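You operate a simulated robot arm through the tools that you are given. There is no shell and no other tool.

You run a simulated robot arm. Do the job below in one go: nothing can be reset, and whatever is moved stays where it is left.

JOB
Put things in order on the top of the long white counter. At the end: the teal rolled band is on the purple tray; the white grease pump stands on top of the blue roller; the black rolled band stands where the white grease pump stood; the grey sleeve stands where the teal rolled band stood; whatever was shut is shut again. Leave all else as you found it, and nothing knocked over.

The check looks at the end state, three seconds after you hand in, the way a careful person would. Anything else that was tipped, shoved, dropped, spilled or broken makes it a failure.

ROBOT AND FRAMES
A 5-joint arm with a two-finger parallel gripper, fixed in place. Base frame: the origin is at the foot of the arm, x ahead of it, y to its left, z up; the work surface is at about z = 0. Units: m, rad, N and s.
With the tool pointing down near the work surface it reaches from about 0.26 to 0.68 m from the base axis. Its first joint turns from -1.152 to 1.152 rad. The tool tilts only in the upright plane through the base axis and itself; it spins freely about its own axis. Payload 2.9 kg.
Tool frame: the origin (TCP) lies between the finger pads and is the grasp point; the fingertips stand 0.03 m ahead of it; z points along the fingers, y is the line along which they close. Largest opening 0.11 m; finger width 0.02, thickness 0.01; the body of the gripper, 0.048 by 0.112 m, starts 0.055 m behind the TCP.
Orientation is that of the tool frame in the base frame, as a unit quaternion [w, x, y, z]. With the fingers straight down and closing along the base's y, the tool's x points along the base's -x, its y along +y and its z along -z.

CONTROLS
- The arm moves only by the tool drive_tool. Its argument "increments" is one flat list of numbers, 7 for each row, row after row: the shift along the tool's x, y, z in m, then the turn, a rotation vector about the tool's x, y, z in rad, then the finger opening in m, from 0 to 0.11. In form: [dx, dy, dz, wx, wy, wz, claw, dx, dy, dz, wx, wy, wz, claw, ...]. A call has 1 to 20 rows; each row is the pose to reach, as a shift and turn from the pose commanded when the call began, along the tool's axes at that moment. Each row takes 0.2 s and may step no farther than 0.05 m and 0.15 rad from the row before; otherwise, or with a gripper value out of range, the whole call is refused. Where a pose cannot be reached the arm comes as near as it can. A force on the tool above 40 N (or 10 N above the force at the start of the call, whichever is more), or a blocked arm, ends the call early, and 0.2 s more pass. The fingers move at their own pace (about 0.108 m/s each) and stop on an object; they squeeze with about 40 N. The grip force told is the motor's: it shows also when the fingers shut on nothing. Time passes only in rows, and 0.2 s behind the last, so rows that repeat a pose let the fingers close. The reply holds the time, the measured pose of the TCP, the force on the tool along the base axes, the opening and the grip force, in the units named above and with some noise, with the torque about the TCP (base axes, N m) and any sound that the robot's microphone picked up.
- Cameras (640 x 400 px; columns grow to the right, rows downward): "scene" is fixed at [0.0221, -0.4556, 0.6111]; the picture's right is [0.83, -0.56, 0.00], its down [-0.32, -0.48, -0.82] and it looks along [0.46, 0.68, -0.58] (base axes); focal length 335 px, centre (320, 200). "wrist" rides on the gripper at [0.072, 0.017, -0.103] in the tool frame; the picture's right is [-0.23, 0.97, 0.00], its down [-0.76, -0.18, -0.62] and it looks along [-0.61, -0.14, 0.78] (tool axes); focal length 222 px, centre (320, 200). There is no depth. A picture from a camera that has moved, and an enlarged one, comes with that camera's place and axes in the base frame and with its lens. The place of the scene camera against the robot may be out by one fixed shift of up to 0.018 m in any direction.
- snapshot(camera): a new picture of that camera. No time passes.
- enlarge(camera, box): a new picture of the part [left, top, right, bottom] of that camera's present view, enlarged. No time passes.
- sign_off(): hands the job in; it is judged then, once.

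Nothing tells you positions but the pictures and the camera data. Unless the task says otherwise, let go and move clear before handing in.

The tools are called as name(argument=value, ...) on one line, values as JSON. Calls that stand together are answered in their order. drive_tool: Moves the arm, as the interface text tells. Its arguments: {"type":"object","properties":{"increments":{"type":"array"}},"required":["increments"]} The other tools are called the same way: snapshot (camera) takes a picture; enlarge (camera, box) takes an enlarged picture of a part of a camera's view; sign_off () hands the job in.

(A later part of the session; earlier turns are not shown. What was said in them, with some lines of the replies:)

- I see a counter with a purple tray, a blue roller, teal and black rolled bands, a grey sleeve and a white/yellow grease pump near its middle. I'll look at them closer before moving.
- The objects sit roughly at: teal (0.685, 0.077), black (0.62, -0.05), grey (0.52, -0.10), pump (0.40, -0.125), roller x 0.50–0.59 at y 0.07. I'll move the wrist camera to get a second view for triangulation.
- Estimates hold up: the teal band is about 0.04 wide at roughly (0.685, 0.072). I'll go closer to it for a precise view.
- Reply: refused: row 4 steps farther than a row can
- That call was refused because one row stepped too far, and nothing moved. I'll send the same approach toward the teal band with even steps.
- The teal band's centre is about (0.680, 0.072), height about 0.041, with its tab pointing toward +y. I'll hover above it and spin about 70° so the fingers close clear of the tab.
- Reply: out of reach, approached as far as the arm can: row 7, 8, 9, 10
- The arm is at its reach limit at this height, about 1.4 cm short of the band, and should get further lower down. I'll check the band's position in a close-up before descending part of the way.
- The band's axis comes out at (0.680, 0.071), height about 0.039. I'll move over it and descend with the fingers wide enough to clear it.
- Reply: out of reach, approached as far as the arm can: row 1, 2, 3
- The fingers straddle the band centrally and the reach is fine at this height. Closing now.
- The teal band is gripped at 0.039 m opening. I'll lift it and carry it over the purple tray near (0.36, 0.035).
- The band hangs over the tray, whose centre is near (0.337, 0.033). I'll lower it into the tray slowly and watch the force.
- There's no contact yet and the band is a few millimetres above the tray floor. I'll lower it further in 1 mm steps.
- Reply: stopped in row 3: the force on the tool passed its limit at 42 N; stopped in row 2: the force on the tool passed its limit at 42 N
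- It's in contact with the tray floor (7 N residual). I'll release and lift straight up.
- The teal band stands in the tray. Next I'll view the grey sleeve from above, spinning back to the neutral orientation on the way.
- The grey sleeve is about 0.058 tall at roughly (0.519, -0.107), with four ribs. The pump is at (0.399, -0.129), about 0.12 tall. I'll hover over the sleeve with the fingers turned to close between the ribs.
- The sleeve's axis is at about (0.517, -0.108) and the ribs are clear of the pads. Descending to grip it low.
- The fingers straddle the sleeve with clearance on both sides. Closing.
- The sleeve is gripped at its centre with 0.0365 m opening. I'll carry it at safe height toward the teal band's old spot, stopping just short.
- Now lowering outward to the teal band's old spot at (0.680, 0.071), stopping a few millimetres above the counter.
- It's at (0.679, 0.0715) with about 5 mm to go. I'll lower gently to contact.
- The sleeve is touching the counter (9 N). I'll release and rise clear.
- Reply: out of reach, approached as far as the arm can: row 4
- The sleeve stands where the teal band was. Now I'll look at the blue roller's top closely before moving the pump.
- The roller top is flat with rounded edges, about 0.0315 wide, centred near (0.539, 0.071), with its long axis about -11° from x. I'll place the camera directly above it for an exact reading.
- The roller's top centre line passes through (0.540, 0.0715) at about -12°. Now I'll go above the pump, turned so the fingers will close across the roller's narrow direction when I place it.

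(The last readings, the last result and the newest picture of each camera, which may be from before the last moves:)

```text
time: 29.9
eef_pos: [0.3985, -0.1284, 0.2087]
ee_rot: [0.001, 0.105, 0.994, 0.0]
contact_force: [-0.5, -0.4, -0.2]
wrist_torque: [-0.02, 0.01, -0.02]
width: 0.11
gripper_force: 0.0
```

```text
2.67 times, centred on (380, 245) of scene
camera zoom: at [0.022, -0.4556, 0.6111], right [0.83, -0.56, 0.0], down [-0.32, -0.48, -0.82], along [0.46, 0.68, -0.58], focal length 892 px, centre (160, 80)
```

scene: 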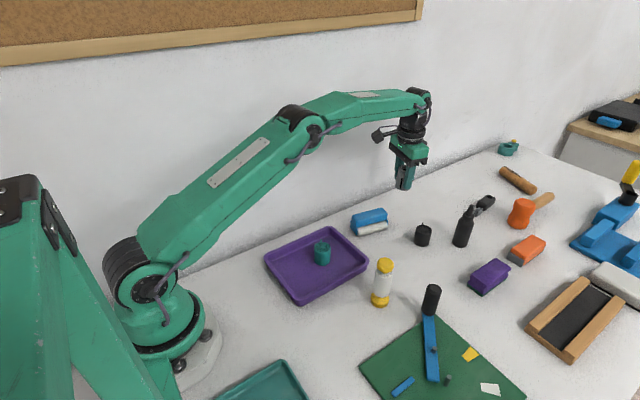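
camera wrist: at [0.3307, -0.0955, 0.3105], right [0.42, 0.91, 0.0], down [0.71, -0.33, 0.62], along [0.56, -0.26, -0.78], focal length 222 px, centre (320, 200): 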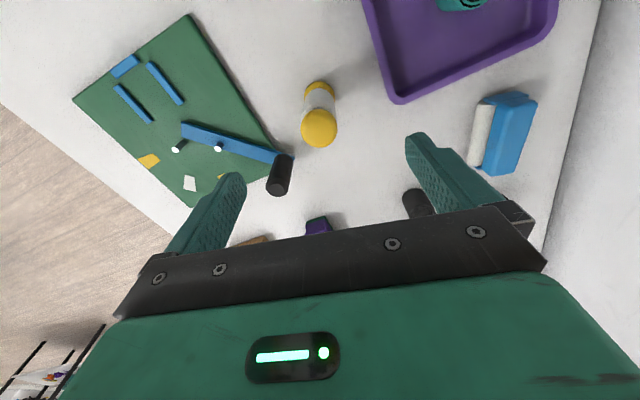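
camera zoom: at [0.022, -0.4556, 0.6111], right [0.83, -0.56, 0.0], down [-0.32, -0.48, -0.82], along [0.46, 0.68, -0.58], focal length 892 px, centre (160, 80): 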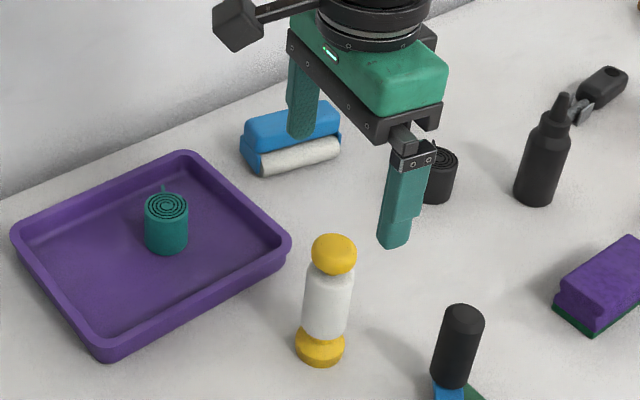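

The pump's axis is at (0.401, -0.1296), with its body about 0.036 wide and its cap top near 0.12. I'll descend around it to grip the white body at z = 0.08.

drive_tool(increments=[-0.0026, -0.0002, 0.03, 0, 0, 0, 0.08, -0.0026, -0.0002, 0.06, 0, 0, 0, 0.08, -0.0026, -0.0002, 0.095, 0, 0, 0, 0.08, -0.0026, -0.0002, 0.128, 0, 0, 0, 0.08, -0.0026, -0.0002, 0.128, 0, 0, 0, 0.08])

snapshot(camera="wrist")

enlarge(camera="scene", box=[320, 170, 440, 320])

```text
time: 31.1
eef_pos: [0.4007, -0.1292, 0.0785]
ee_rot: [0.0, 0.104, 0.995, 0.0]
contact_force: [1.3, 0.6, -0.2]
wrist_torque: [-0.01, -0.01, -0.01]
width: 0.08
gripper_force: 0.0
```

```text
taken
camera wrist: at [0.3336, -0.0962, 0.1812], right [0.42, 0.91, 0.0], down [0.71, -0.33, 0.62], along [0.56, -0.26, -0.78], focal length 222 px, centre (320, 200)
```

wrist: 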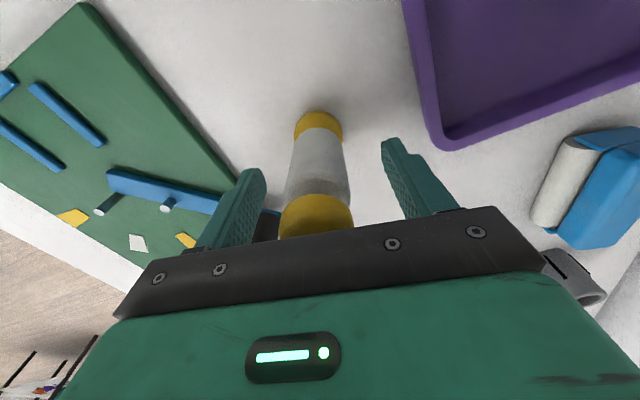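

```text
2.67 times, centred on (380, 245) of scene
camera zoom: at [0.0221, -0.4556, 0.6111], right [0.83, -0.56, 0.0], down [-0.32, -0.48, -0.82], along [0.46, 0.68, -0.58], focal length 892 px, centre (160, 80)
```

zoom: 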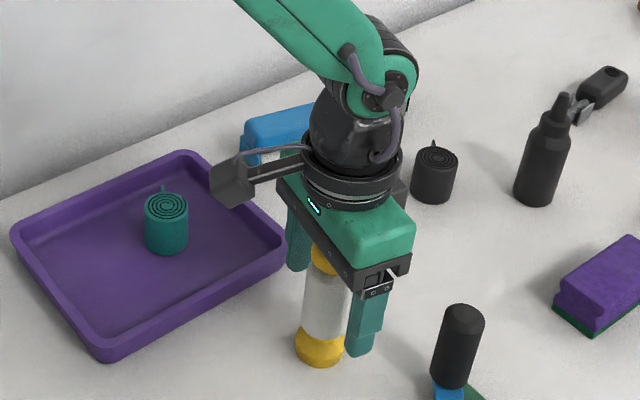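

The pump body sits centred between the fingers and the cap is below the gripper body. Closing.

drive_tool(increments=[0, 0, 0, 0, 0, 0, 0.06, 0, 0, 0, 0, 0, 0, 0.045, 0, 0, 0, 0, 0, 0, 0.03, 0, 0, 0, 0, 0, 0, 0.03, 0, 0, 0, 0, 0, 0, 0.03])

snapshot(camera="wrist")

enlarge(camera="scene", box=[340, 220, 440, 320])

```text
time: 32.3
eef_pos: [0.4015, -0.1301, 0.0794]
ee_rot: [0.001, 0.105, 0.995, -0.001]
contact_force: [-0.6, -0.7, 0.1]
wrist_torque: [-0.07, -0.01, -0.03]
width: 0.0353
gripper_force: 39.7
```

```text
taken
camera wrist: at [0.3336, -0.0962, 0.1816], right [0.42, 0.91, 0.0], down [0.71, -0.33, 0.62], along [0.56, -0.26, -0.78], focal length 222 px, centre (320, 200)
```

wrist: 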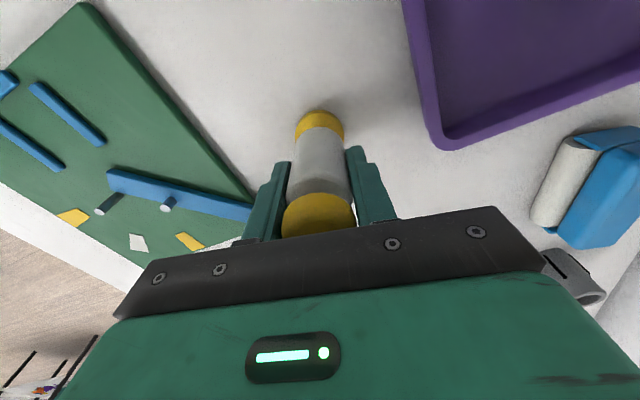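

```text
4.00 times, centred on (390, 270) of scene
camera zoom: at [0.0221, -0.4556, 0.6111], right [0.83, -0.56, 0.0], down [-0.32, -0.48, -0.82], along [0.46, 0.68, -0.58], focal length 1338 px, centre (40, -80)
```

zoom: 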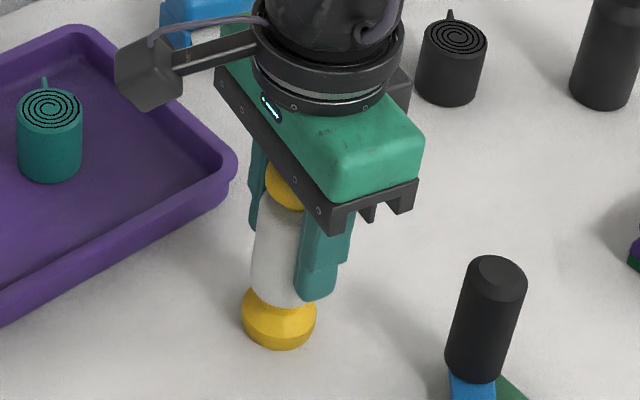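

The pump is held at 0.0353 m. I'll lift it straight up and carry it over the roller's centre.

drive_tool(increments=[0, 0, -0.03, 0, 0, 0, 0.03, 0, 0, -0.07, 0, 0, 0, 0.03, 0, 0, -0.1, 0, 0, 0, 0.03, -0.0156, 0.0376, -0.1, 0, 0, 0, 0.03, -0.0313, 0.0753, -0.1, 0, 0, 0, 0.03, -0.0469, 0.1129, -0.1, 0, 0, 0, 0.03, -0.0625, 0.1505, -0.1, 0, 0, 0, 0.03, -0.0782, 0.1882, -0.1, 0, 0, 0, 0.03, -0.0938, 0.2258, -0.1, 0, 0, 0, 0.03, -0.0938, 0.2258, -0.1, 0, 0, 0, 0.03])

snapshot(camera="wrist")

enlarge(camera="wrist", box=[240, 60, 400, 240])

snapshot(camera="scene")

```text
time: 34.5
eef_pos: [0.5406, 0.0728, 0.1814]
ee_rot: [0.0, 0.105, 0.995, 0.0]
contact_force: [0.5, 0.5, -1.0]
wrist_torque: [0.0, -0.02, 0.0]
width: 0.0354
gripper_force: 40.3
```

```text
taken
camera wrist: at [0.4722, 0.106, 0.2833], right [0.42, 0.91, 0.0], down [0.71, -0.33, 0.62], along [0.56, -0.26, -0.78], focal length 222 px, centre (320, 200)
```

wrist: 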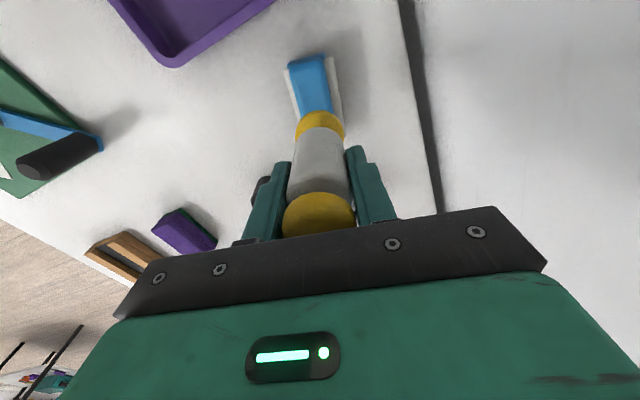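

```text
2.22 times, centred on (320, 150) of wrist
camera zoom: at [0.4722, 0.106, 0.2833], right [0.42, 0.91, 0.0], down [0.71, -0.33, 0.62], along [0.56, -0.26, -0.78], focal length 494 px, centre (320, 311)
```

zoom: 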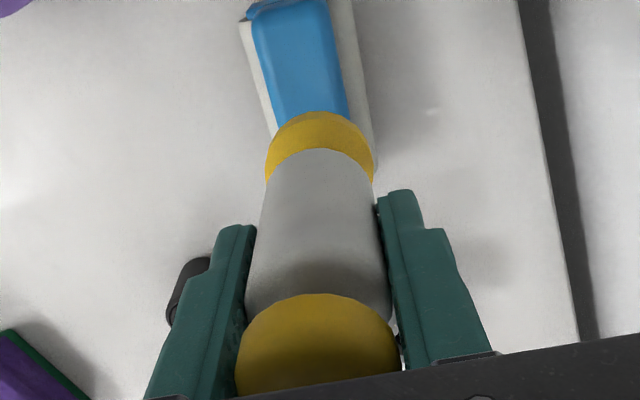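

```text
taken
```

scene: 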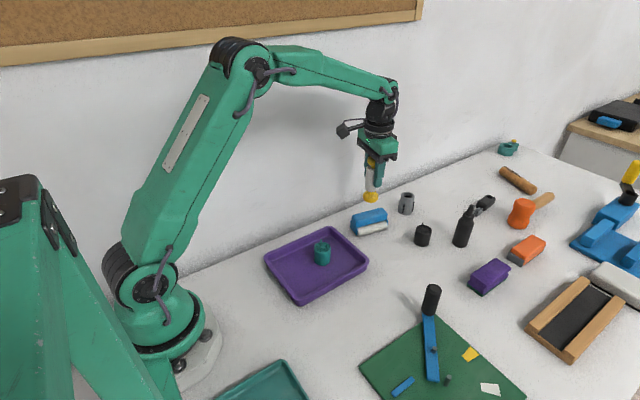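

The pump base looks about 2 mm off the roller's centre line toward +y. I'll correct that while lowering to about 1.5 cm above the top, then re-check.

drive_tool(increments=[0, -0.002, 0.015, 0, 0, 0, 0.03, 0, -0.002, 0.03, 0, 0, 0, 0.03, 0, -0.002, 0.037, 0, 0, 0, 0.03, 0, -0.002, 0.037, 0, 0, 0, 0.03])

enlarge(camera="wrist", box=[240, 20, 400, 200])

enlarge(camera="scene", box=[330, 160, 430, 250])

```text
time: 35.5
eef_pos: [0.5415, 0.0698, 0.1431]
ee_rot: [0.0, 0.105, 0.994, 0.0]
contact_force: [0.1, 0.0, -2.2]
wrist_torque: [-0.04, -0.02, 0.01]
width: 0.0351
gripper_force: 39.5
```

```text
2.22 times, centred on (320, 110) of wrist
camera zoom: at [0.4721, 0.1033, 0.2456], right [0.42, 0.91, 0.0], down [0.71, -0.33, 0.62], along [0.57, -0.26, -0.78], focal length 494 px, centre (320, 400)
```

zoom: 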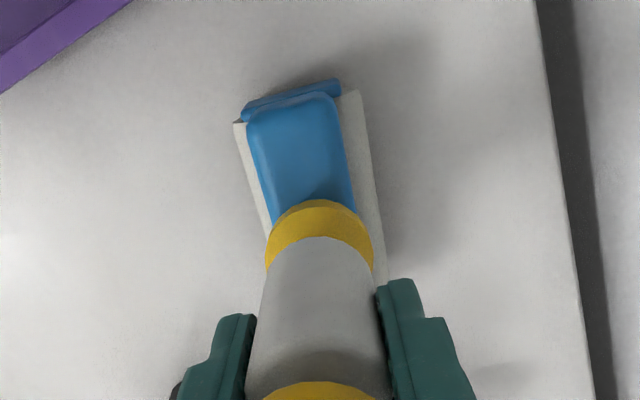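

```text
4.44 times, centred on (380, 205) of scene
camera zoom: at [0.0221, -0.4556, 0.6111], right [0.83, -0.56, 0.0], down [-0.32, -0.48, -0.82], along [0.46, 0.68, -0.58], focal length 1487 px, centre (53, 178)
```

zoom: 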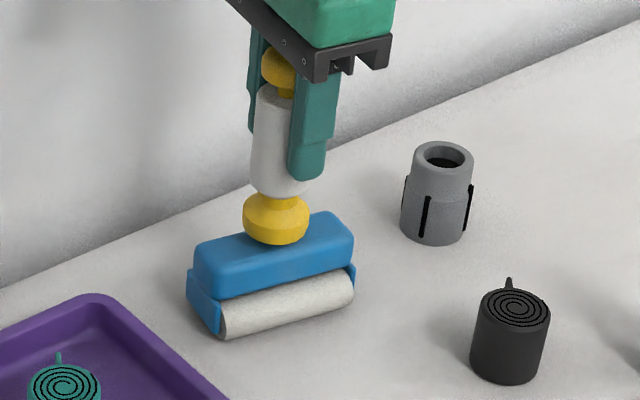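

The pump is now centred over the roller's line to about 1 mm. I'll lower it in small steps while watching the force.

drive_tool(increments=[0, 0, 0.003, 0, 0, 0, 0.03, 0, 0, 0.006, 0, 0, 0, 0.03, 0, 0, 0.008, 0, 0, 0, 0.03, 0, 0, 0.009, 0, 0, 0, 0.03])

enlarge(camera="scene", box=[330, 160, 430, 250])

```text
time: 36.5
eef_pos: [0.5399, 0.0705, 0.1348]
ee_rot: [0.002, 0.105, 0.994, 0.0]
contact_force: [0.0, 1.8, 1.2]
wrist_torque: [0.11, 0.06, 0.01]
width: 0.035
gripper_force: 40.2
```

```text
4.44 times, centred on (380, 205) of scene
camera zoom: at [0.0221, -0.4556, 0.6111], right [0.83, -0.56, 0.0], down [-0.32, -0.48, -0.82], along [0.46, 0.68, -0.58], focal length 1487 px, centre (53, 178)
```

zoom: 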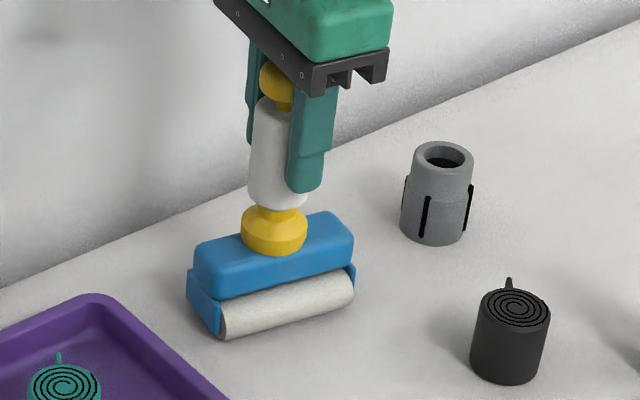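

The pump is near contact (small force and torque). I'll look closely at its base before going further.

enlarge(camera="scene", box=[365, 185, 425, 225])

enlarge(camera="wrist", box=[240, 20, 400, 200])

```text
10.00 times, centred on (395, 205) of scene
camera zoom: at [0.0221, -0.4556, 0.6111], right [0.83, -0.56, 0.0], down [-0.32, -0.48, -0.82], along [0.46, 0.68, -0.58], focal length 3346 px, centre (-430, 150)
```

zoom: 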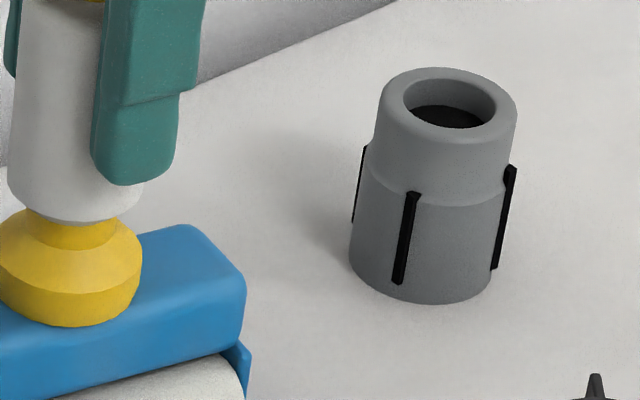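

```text
2.22 times, centred on (320, 110) of wrist
camera zoom: at [0.4719, 0.1036, 0.237], right [0.42, 0.91, 0.0], down [0.71, -0.33, 0.62], along [0.57, -0.26, -0.78], focal length 494 px, centre (320, 400)
```

zoom: 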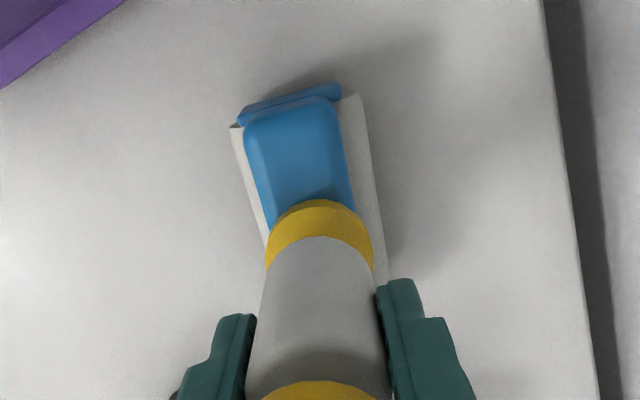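

The pump geometry is unchanged in the wrist view; the yellow neck is simply visible from this angle. I'll lower another millimetre or two to get firm contact.

drive_tool(increments=[0, 0, 0.0007, 0, 0, 0, 0.03, 0, 0, 0.0014, 0, 0, 0, 0.03])

enlarge(camera="scene", box=[350, 170, 410, 240])

```text
time: 37.1
eef_pos: [0.54, 0.0703, 0.1353]
ee_rot: [0.001, 0.105, 0.994, 0.001]
contact_force: [-5.5, 0.3, 14.1]
wrist_torque: [-0.2, 0.48, -0.01]
width: 0.0352
gripper_force: 40.4
```

```text
5.71 times, centred on (380, 205) of scene
camera zoom: at [0.022, -0.4556, 0.6111], right [0.83, -0.56, 0.0], down [-0.32, -0.48, -0.82], along [0.46, 0.68, -0.58], focal length 1912 px, centre (-23, 171)
```

zoom: 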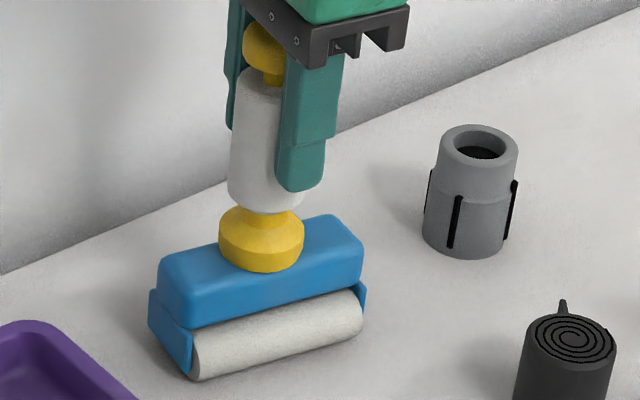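

The pump is firmly on the roller (14 N). I'll ease off slightly, then open the fingers gradually and check before lifting.

drive_tool(increments=[0, 0, -0.0006, 0, 0, 0, 0.03, 0, 0, -0.0006, 0, 0, 0, 0.03])

drive_tool(increments=[0, 0, 0, 0, 0, 0, 0.038, 0, 0, 0, 0, 0, 0, 0.042, 0, 0, 0, 0, 0, 0, 0.048, 0, 0, 0, 0, 0, 0, 0.06, 0, 0, 0, 0, 0, 0, 0.08, 0, 0, 0, 0, 0, 0, 0.08])

enlarge(camera="scene", box=[330, 150, 430, 250])

snapshot(camera="wrist")

```text
time: 37.7
eef_pos: [0.5401, 0.0695, 0.134]
ee_rot: [0.001, 0.104, 0.995, 0.0]
contact_force: [-1.9, 1.6, 11.1]
wrist_torque: [0.09, 0.13, 0.0]
width: 0.0351
gripper_force: 39.7
```

```text
time: 39.1
eef_pos: [0.5403, 0.0711, 0.1337]
ee_rot: [0.001, 0.104, 0.995, 0.0]
contact_force: [-0.3, 0.1, 0.4]
wrist_torque: [0.0, -0.03, 0.01]
width: 0.0798
gripper_force: 0.1
```

```text
4.00 times, centred on (380, 200) of scene
camera zoom: at [0.0221, -0.4556, 0.6111], right [0.83, -0.56, 0.0], down [-0.32, -0.48, -0.82], along [0.46, 0.68, -0.58], focal length 1338 px, centre (80, 200)
```

zoom: 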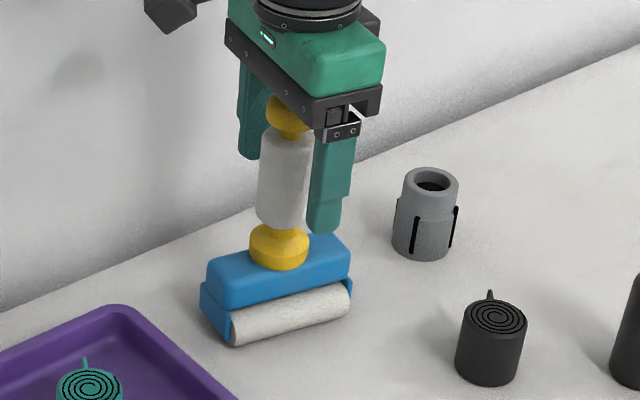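

```text
taken
camera wrist: at [0.472, 0.1036, 0.236], right [0.42, 0.91, 0.0], down [0.71, -0.33, 0.62], along [0.57, -0.26, -0.78], focal length 222 px, centre (320, 200)
```

wrist: 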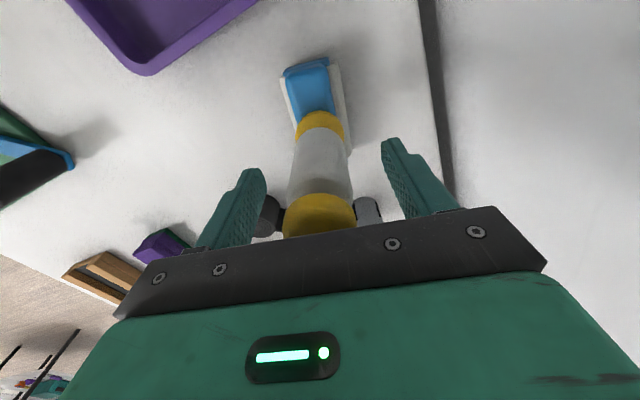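

The pump stands alone on the roller. I'll rise straight up to clear its cap.

drive_tool(increments=[0, 0, -0.02, 0, 0, 0, 0.08, 0, 0, -0.05, 0, 0, 0, 0.09, 0, 0, -0.08, 0, 0, 0, 0.1, 0, 0, -0.12, 0, 0, 0, 0.1, 0, 0, -0.12, 0, 0, 0, 0.1])

snapshot(camera="wrist")

enlarge(camera="scene", box=[310, 130, 470, 250])

```text
time: 40.3
eef_pos: [0.5392, 0.0694, 0.255]
ee_rot: [0.001, 0.105, 0.995, -0.001]
contact_force: [-0.7, 0.6, 0.6]
wrist_torque: [0.0, 0.01, 0.02]
width: 0.0996
gripper_force: 0.0
```

```text
taken
camera wrist: at [0.4712, 0.103, 0.3564], right [0.42, 0.91, 0.0], down [0.71, -0.33, 0.62], along [0.57, -0.26, -0.78], focal length 222 px, centre (320, 200)
```

wrist: 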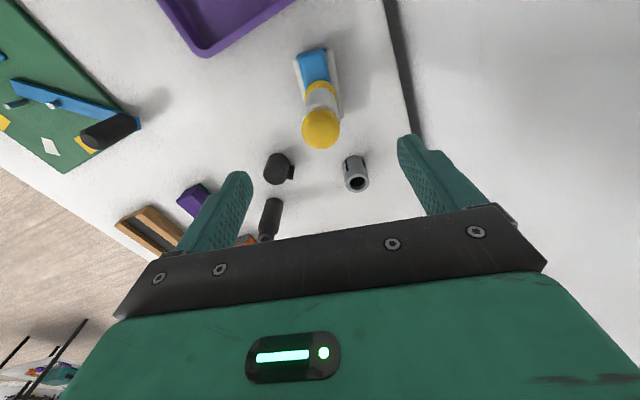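

```text
3.33 times, centred on (390, 190) of scene
camera zoom: at [0.0221, -0.4556, 0.6111], right [0.83, -0.56, 0.0], down [-0.32, -0.48, -0.82], along [0.46, 0.68, -0.58], focal length 1115 px, centre (87, 233)
```

zoom: 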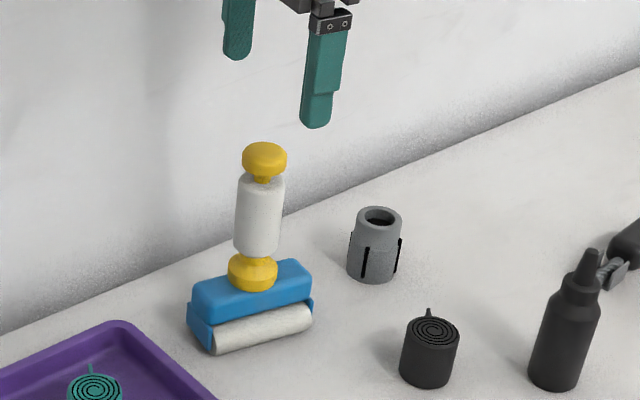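

The pump stands on the roller and the sleeve is in place. Now I'll go over the black band, spinning so the fingers close clear of its tab.

drive_tool(increments=[-0.0203, -0.0196, 0, 0, 0, -0.143, 0.1, -0.0406, -0.0392, 0, 0, 0, -0.286, 0.1, -0.061, -0.0587, 0, 0, 0, -0.429, 0.1, -0.0813, -0.0783, 0.01, 0, 0, -0.572, 0.1, -0.1016, -0.0979, 0.025, 0, 0, -0.715, 0.1, -0.1016, -0.0979, 0.045, 0, 0, -0.858, 0.1, -0.1016, -0.0979, 0.065, 0, 0, -1.001, 0.1, -0.1016, -0.0979, 0.085, 0, 0, -1.144, 0.1, -0.1016, -0.0979, 0.105, 0, 0, -1.287, 0.1, -0.1016, -0.0979, 0.115, 0, 0, -1.43, 0.1, -0.1016, -0.0979, 0.115, 0, 0, -1.43, 0.1])

snapshot(camera="wrist")

enlarge(camera="wrist", box=[220, 60, 420, 185])

snapshot(camera="scene")

```text
time: 42.7
eef_pos: [0.618, -0.0471, 0.1388]
ee_rot: [0.001, -0.574, 0.819, 0.0]
contact_force: [-0.5, -0.5, 0.2]
wrist_torque: [0.01, 0.01, -0.01]
width: 0.1002
gripper_force: 0.0
```

```text
taken
camera wrist: at [0.5771, -0.1077, 0.2407], right [-0.84, 0.55, 0.0], down [0.43, 0.66, 0.62], along [0.34, 0.52, -0.78], focal length 222 px, centre (320, 200)
```

wrist: 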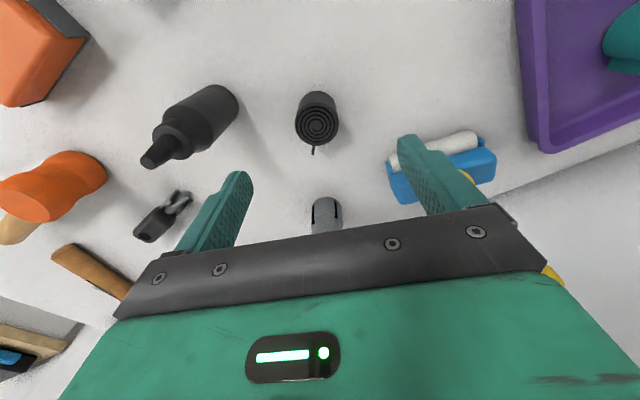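

```text
3.20 times, centred on (320, 122) of wrist
camera zoom: at [0.5771, -0.1077, 0.2407], right [-0.84, 0.55, 0.0], down [0.43, 0.66, 0.62], along [0.34, 0.52, -0.78], focal length 711 px, centre (320, 448)
```

zoom: 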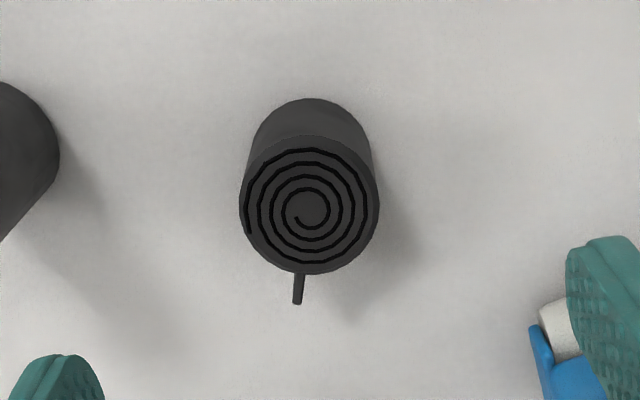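

```text
taken
```

scene: 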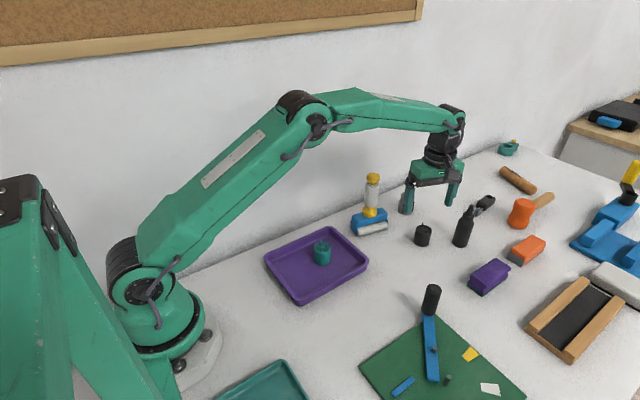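

The black band's axis is at (0.6193, -0.0486), height about 0.04, the same shape as the teal one. Descending to grip it.

drive_tool(increments=[0.0014, -0.0019, 0.03, 0, 0, 0, 0.08, 0.0014, -0.0019, 0.06, 0, 0, 0, 0.08, 0.0014, -0.0019, 0.085, 0, 0, 0, 0.08, 0.0014, -0.0019, 0.1025, 0, 0, 0, 0.08, 0.0014, -0.0019, 0.1025, 0, 0, 0, 0.08])

snapshot(camera="wrist")

```text
time: 43.9
eef_pos: [0.6184, -0.0479, 0.0365]
ee_rot: [0.0, -0.574, 0.819, 0.0]
contact_force: [0.2, 0.6, -0.4]
wrist_torque: [0.0, -0.02, 0.0]
width: 0.0802
gripper_force: 0.1
```

```text
taken
camera wrist: at [0.5781, -0.1094, 0.1379], right [-0.84, 0.55, 0.0], down [0.43, 0.65, 0.62], along [0.34, 0.52, -0.78], focal length 222 px, centre (320, 200)
```

wrist: 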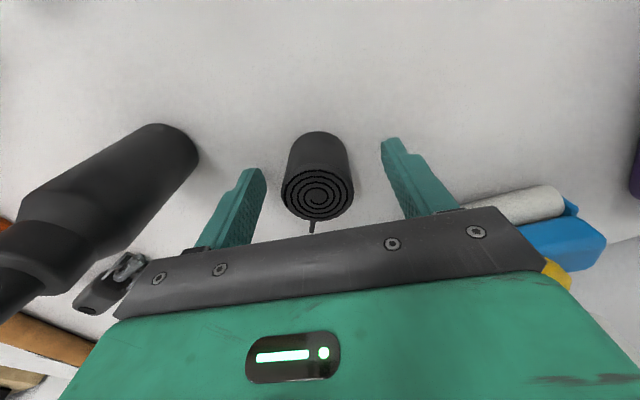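

The fingers straddle the black band, clear of the bottle and roller. Closing.

drive_tool(increments=[0, 0, 0, 0, 0, 0, 0.06, 0, 0, 0, 0, 0, 0, 0.03, 0, 0, 0, 0, 0, 0, 0.03, 0, 0, 0, 0, 0, 0, 0.03])

snapshot(camera="wrist")

```text
time: 44.9
eef_pos: [0.6197, -0.0483, 0.0373]
ee_rot: [0.002, -0.573, 0.819, -0.001]
contact_force: [0.4, -0.1, 0.2]
wrist_torque: [0.01, -0.01, 0.0]
width: 0.0392
gripper_force: 40.0
```

```text
taken
camera wrist: at [0.5781, -0.1094, 0.1383], right [-0.84, 0.55, 0.0], down [0.43, 0.65, 0.62], along [0.34, 0.52, -0.78], focal length 222 px, centre (320, 200)
```

wrist: 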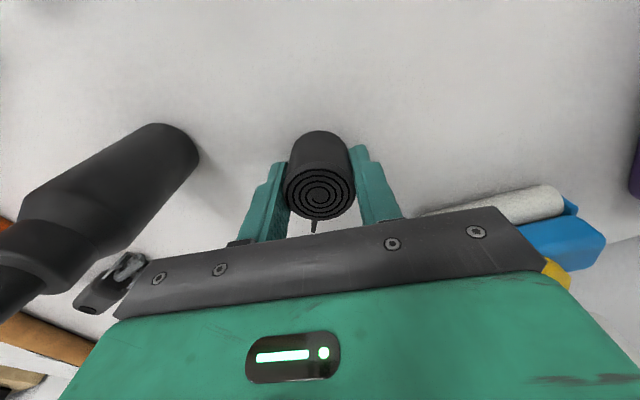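

Black band gripped. I'll lift it and carry it to the pump's old spot at (0.401, -0.130).

drive_tool(increments=[0, 0, -0.04, 0, 0, 0, 0.03, 0, 0, -0.08, 0, 0, 0, 0.03, 0.0252, 0.0296, -0.1, 0, 0, 0, 0.03, 0.0503, 0.0591, -0.1, 0, 0, 0, 0.03, 0.0755, 0.0887, -0.1, 0, 0, 0, 0.03, 0.1006, 0.1183, -0.1, 0, 0, 0, 0.03, 0.1258, 0.1478, -0.1, 0, 0, 0, 0.03, 0.1509, 0.1774, -0.1, 0, 0, 0, 0.03, 0.1509, 0.1774, -0.1, 0, 0, 0, 0.03])

snapshot(camera="wrist")

snapshot(camera="scene")

```text
time: 46.9
eef_pos: [0.4015, -0.1287, 0.1372]
ee_rot: [0.001, -0.574, 0.819, -0.001]
contact_force: [0.1, -0.2, -1.0]
wrist_torque: [0.0, 0.0, -0.01]
width: 0.0393
gripper_force: 40.6
```

```text
taken
camera wrist: at [0.3604, -0.1895, 0.2389], right [-0.84, 0.55, 0.0], down [0.43, 0.65, 0.62], along [0.34, 0.52, -0.78], focal length 222 px, centre (320, 200)
```

wrist: 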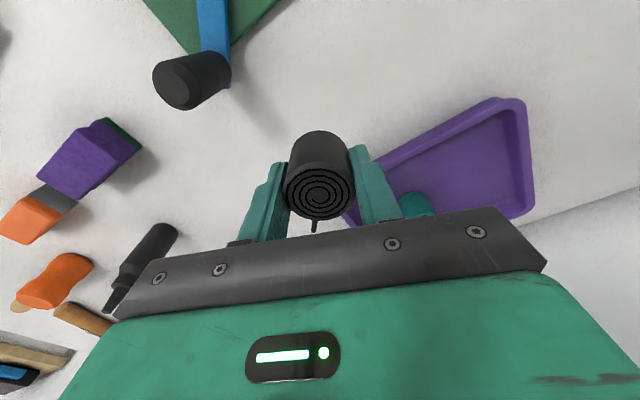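

```text
taken
```

scene: 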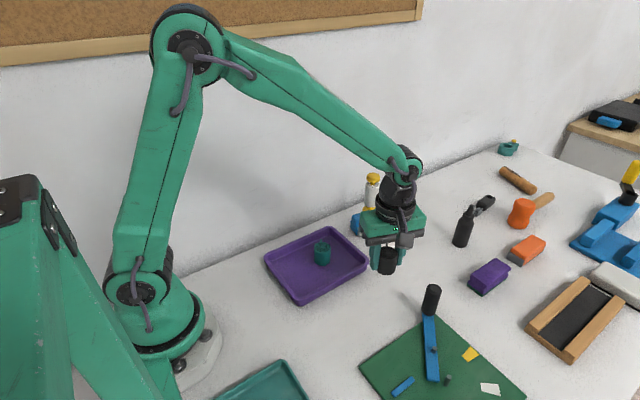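

The band is over the pump's old spot. Lowering to just above the counter, then by fine steps.

drive_tool(increments=[0, 0, 0.04, 0, 0, 0, 0.03, 0, 0, 0.075, 0, 0, 0, 0.03, 0, 0, 0.094, 0, 0, 0, 0.03, 0, 0, 0.097, 0, 0, 0, 0.03, 0, 0, 0.097, 0, 0, 0, 0.03])

drive_tool(increments=[0, 0, 0.001, 0, 0, 0, 0.03, 0, 0, 0.002, 0, 0, 0, 0.03, 0, 0, 0.003, 0, 0, 0, 0.03])

```text
time: 48.1
eef_pos: [0.4017, -0.1303, 0.0404]
ee_rot: [0.0, -0.573, 0.82, 0.0]
contact_force: [0.0, -0.2, -1.0]
wrist_torque: [-0.01, 0.03, -0.02]
width: 0.0394
gripper_force: 40.0
```

```text
time: 48.9
eef_pos: [0.4025, -0.1297, 0.036]
ee_rot: [0.001, -0.573, 0.819, 0.0]
contact_force: [-1.0, 0.4, 3.2]
wrist_torque: [0.03, 0.07, 0.01]
width: 0.0392
gripper_force: 39.8
```

It's touching the counter (about 3 N). I'll release, rise, and check.

drive_tool(increments=[0, 0, 0, 0, 0, 0, 0.043, 0, 0, 0, 0, 0, 0, 0.05, 0, 0, 0, 0, 0, 0, 0.07, 0, 0, 0, 0, 0, 0, 0.07, 0, 0, -0.03, 0, 0, 0, 0.07, 0, 0, -0.07, 0, 0, 0, 0.07, 0, 0, -0.12, 0, 0, 0, 0.07, 0, 0, -0.16, 0, 0, 0, 0.07, 0, 0, -0.16, 0, 0, 0, 0.07])

snapshot(camera="wrist")

snapshot(camera="scene")

enlarge(camera="scene", box=[250, 160, 490, 320])

```text
time: 50.9
eef_pos: [0.4013, -0.13, 0.197]
ee_rot: [-0.001, -0.572, 0.82, 0.0]
contact_force: [0.6, -0.6, -0.4]
wrist_torque: [-0.01, -0.01, 0.0]
width: 0.07
gripper_force: 0.2
```

```text
taken
camera wrist: at [0.359, -0.1909, 0.2986], right [-0.84, 0.55, 0.0], down [0.43, 0.65, 0.62], along [0.34, 0.52, -0.78], focal length 222 px, centre (320, 200)
```

wrist: 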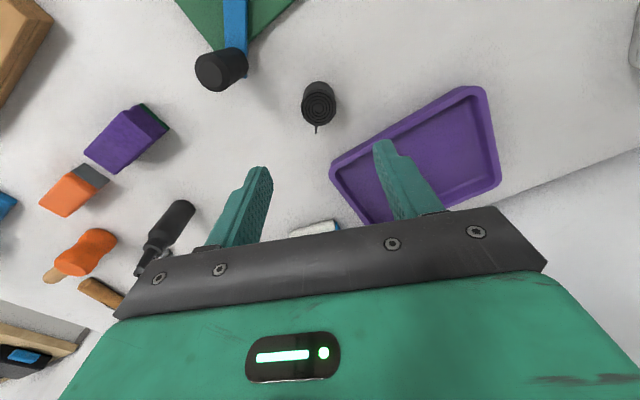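

```text
taken
```

scene: 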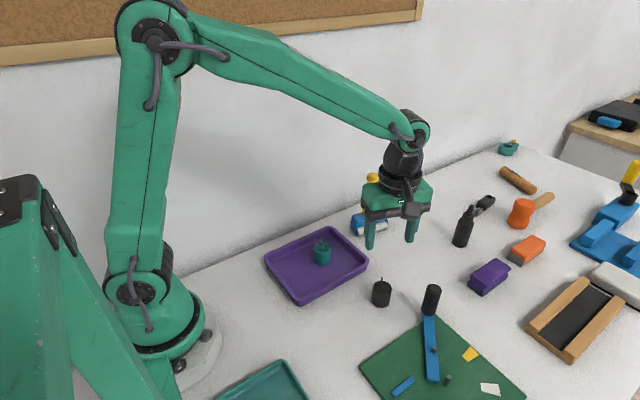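

```text
2.50 times, centred on (370, 240) of scene
camera zoom: at [0.0221, -0.4556, 0.6111], right [0.83, -0.56, 0.0], down [-0.32, -0.48, -0.82], along [0.46, 0.68, -0.58], focal length 836 px, centre (195, 100)
```

zoom: 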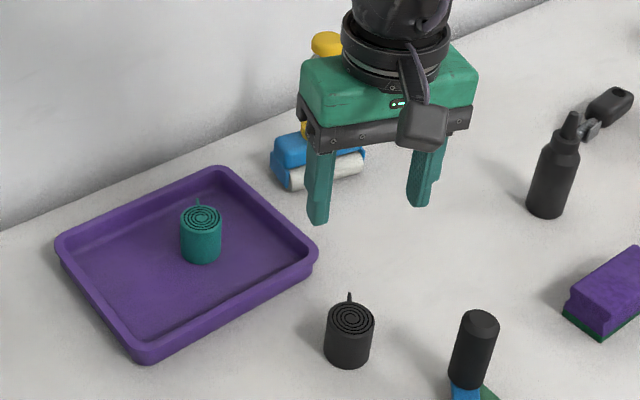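

The black band stands where the pump was. I'll raise the arm and move it out of the way to check the whole scene before handing in.

drive_tool(increments=[0.02, 0.02, -0.03, 0, 0, 0, 0.07, 0.04, 0.04, -0.06, 0, 0, 0, 0.07, 0.06, 0.06, -0.09, 0, 0, 0, 0.07, 0.06, 0.06, -0.09, 0, 0, 0, 0.07, 0.06, 0.06, -0.09, 0, 0, 0, 0.07])

snapshot(camera="scene")

enlarge(camera="scene", box=[250, 160, 490, 320])

snapshot(camera="wrist")

```text
time: 52.1
eef_pos: [0.3235, -0.1661, 0.2856]
ee_rot: [-0.001, -0.573, 0.819, 0.0]
contact_force: [0.0, -0.2, 0.1]
wrist_torque: [-0.03, 0.0, 0.04]
width: 0.0699
gripper_force: 0.0
```

```text
taken
```

scene: 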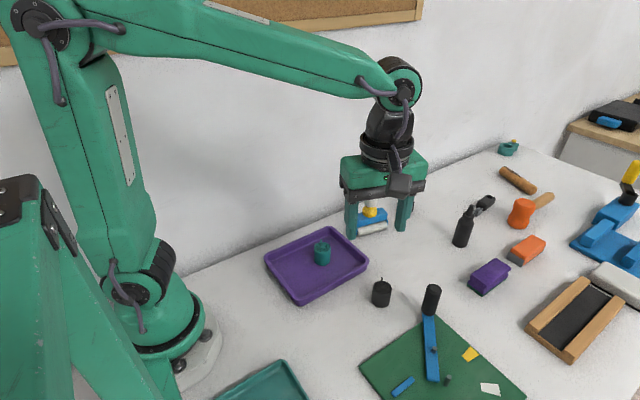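

```text
2.50 times, centred on (370, 240) of scene
camera zoom: at [0.022, -0.4556, 0.6111], right [0.83, -0.56, 0.0], down [-0.32, -0.48, -0.82], along [0.46, 0.68, -0.58], focal length 836 px, centre (195, 100)
```

zoom: 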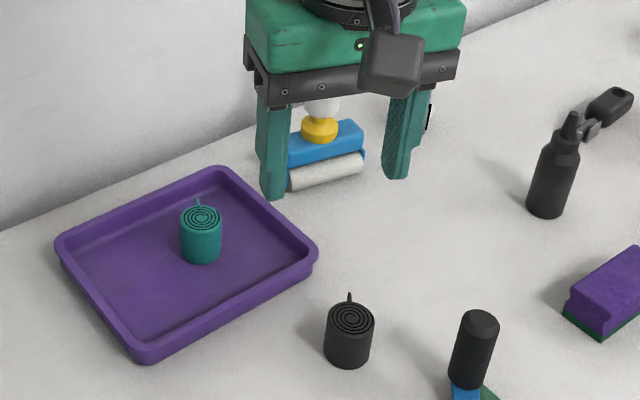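

```text
taken
camera wrist: at [0.2824, -0.2259, 0.3881], right [-0.84, 0.55, 0.0], down [0.43, 0.65, 0.62], along [0.34, 0.52, -0.78], focal length 222 px, centre (320, 200)
```

wrist: 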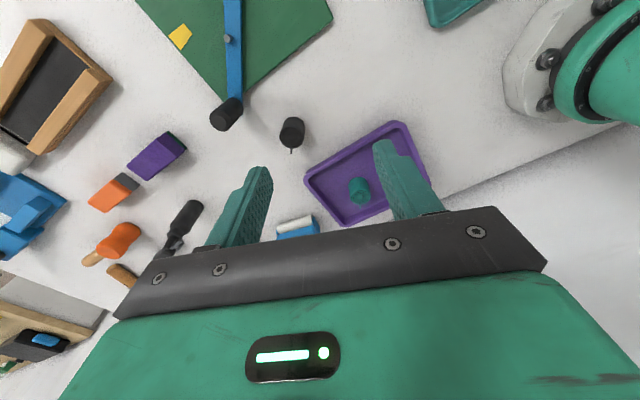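

The arm is hiding the pump from the scene camera. I'll move it back to near its starting place for a clear view.

drive_tool(increments=[-0.0422, 0.0088, 0, 0, 0, 0, 0.09, -0.0844, 0.0175, 0, 0, 0, 0, 0.1, -0.1267, 0.0263, 0, 0, 0, 0, 0.11, -0.1689, 0.035, 0, 0, 0, 0, 0.11, -0.2111, 0.0438, 0, 0, 0, 0, 0.11, -0.2533, 0.0525, 0, 0, 0, 0, 0.11, -0.2533, 0.0525, 0, 0, 0, 0, 0.11])

snapshot(camera="scene")

enlarge(camera="scene", box=[250, 160, 490, 320])

enlarge(camera="scene", box=[340, 160, 430, 250])

```text
time: 53.7
eef_pos: [0.3617, 0.0919, 0.2866]
ee_rot: [0.001, -0.573, 0.82, 0.0]
contact_force: [-0.1, -0.2, -0.1]
wrist_torque: [0.02, 0.01, 0.04]
width: 0.11
gripper_force: 0.0
```

```text
taken
```

scene: 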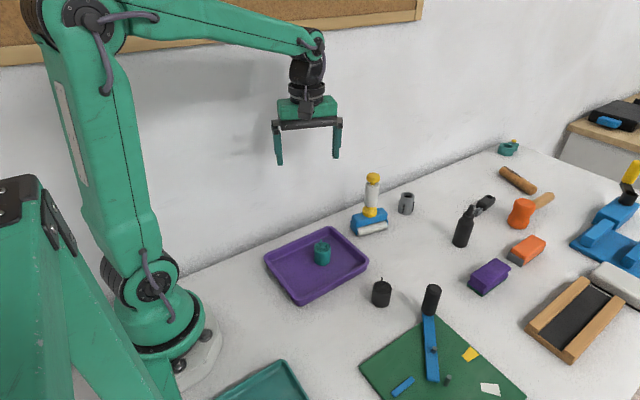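

```text
2.50 times, centred on (370, 240) of scene
camera zoom: at [0.0221, -0.4556, 0.6111], right [0.83, -0.56, 0.0], down [-0.32, -0.48, -0.82], along [0.46, 0.68, -0.58], focal length 836 px, centre (195, 100)
```

zoom: 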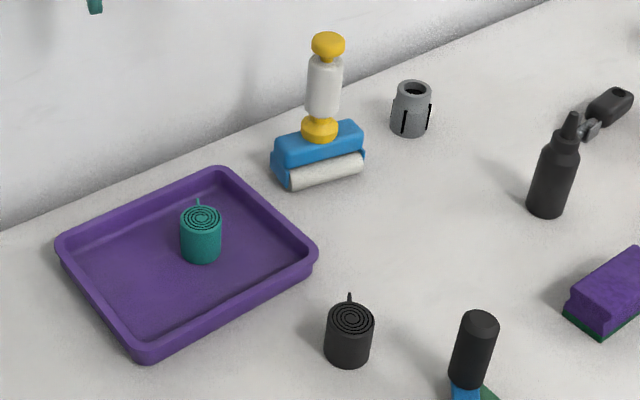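

```text
4.44 times, centred on (385, 205) of scene
camera zoom: at [0.0221, -0.4556, 0.6111], right [0.83, -0.56, 0.0], down [-0.32, -0.48, -0.82], along [0.46, 0.68, -0.58], focal length 1487 px, centre (31, 178)
```

zoom: 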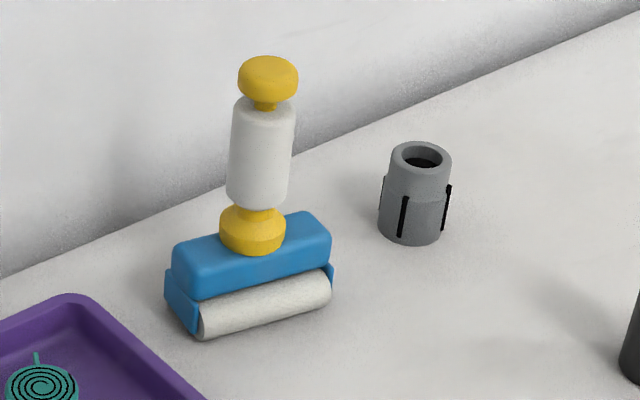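

The final check shows the teal band standing in the tray and the pump upright on the roller. The sleeve is at the teal band's old spot, and the black band is at the pump's old spot. The roller and tray haven't moved, nothing was opened, and the arm is clear, so I'm handing in.

sign_off()

```text
The job is handed in.
```

The counter is in the order you asked for, and I've handed the job in. I checked the end state in the final pictures:

- **Teal rolled band:** it stands on the purple tray.
- **White grease pump:** it stands upright on top of the blue roller, near the middle. Its base is a little wider than the roller's top.
- **Black rolled band:** it stands where the pump stood, matching the old spot to within about a pixel in the scene camera.
- **Grey sleeve:** it stands where the teal band stood, also matching to within about a pixel.

I saw nothing shut on the counter and opened nothing. The roller and tray had not moved, and nothing was knocked over. The arm let go and moved clear before I handed in.
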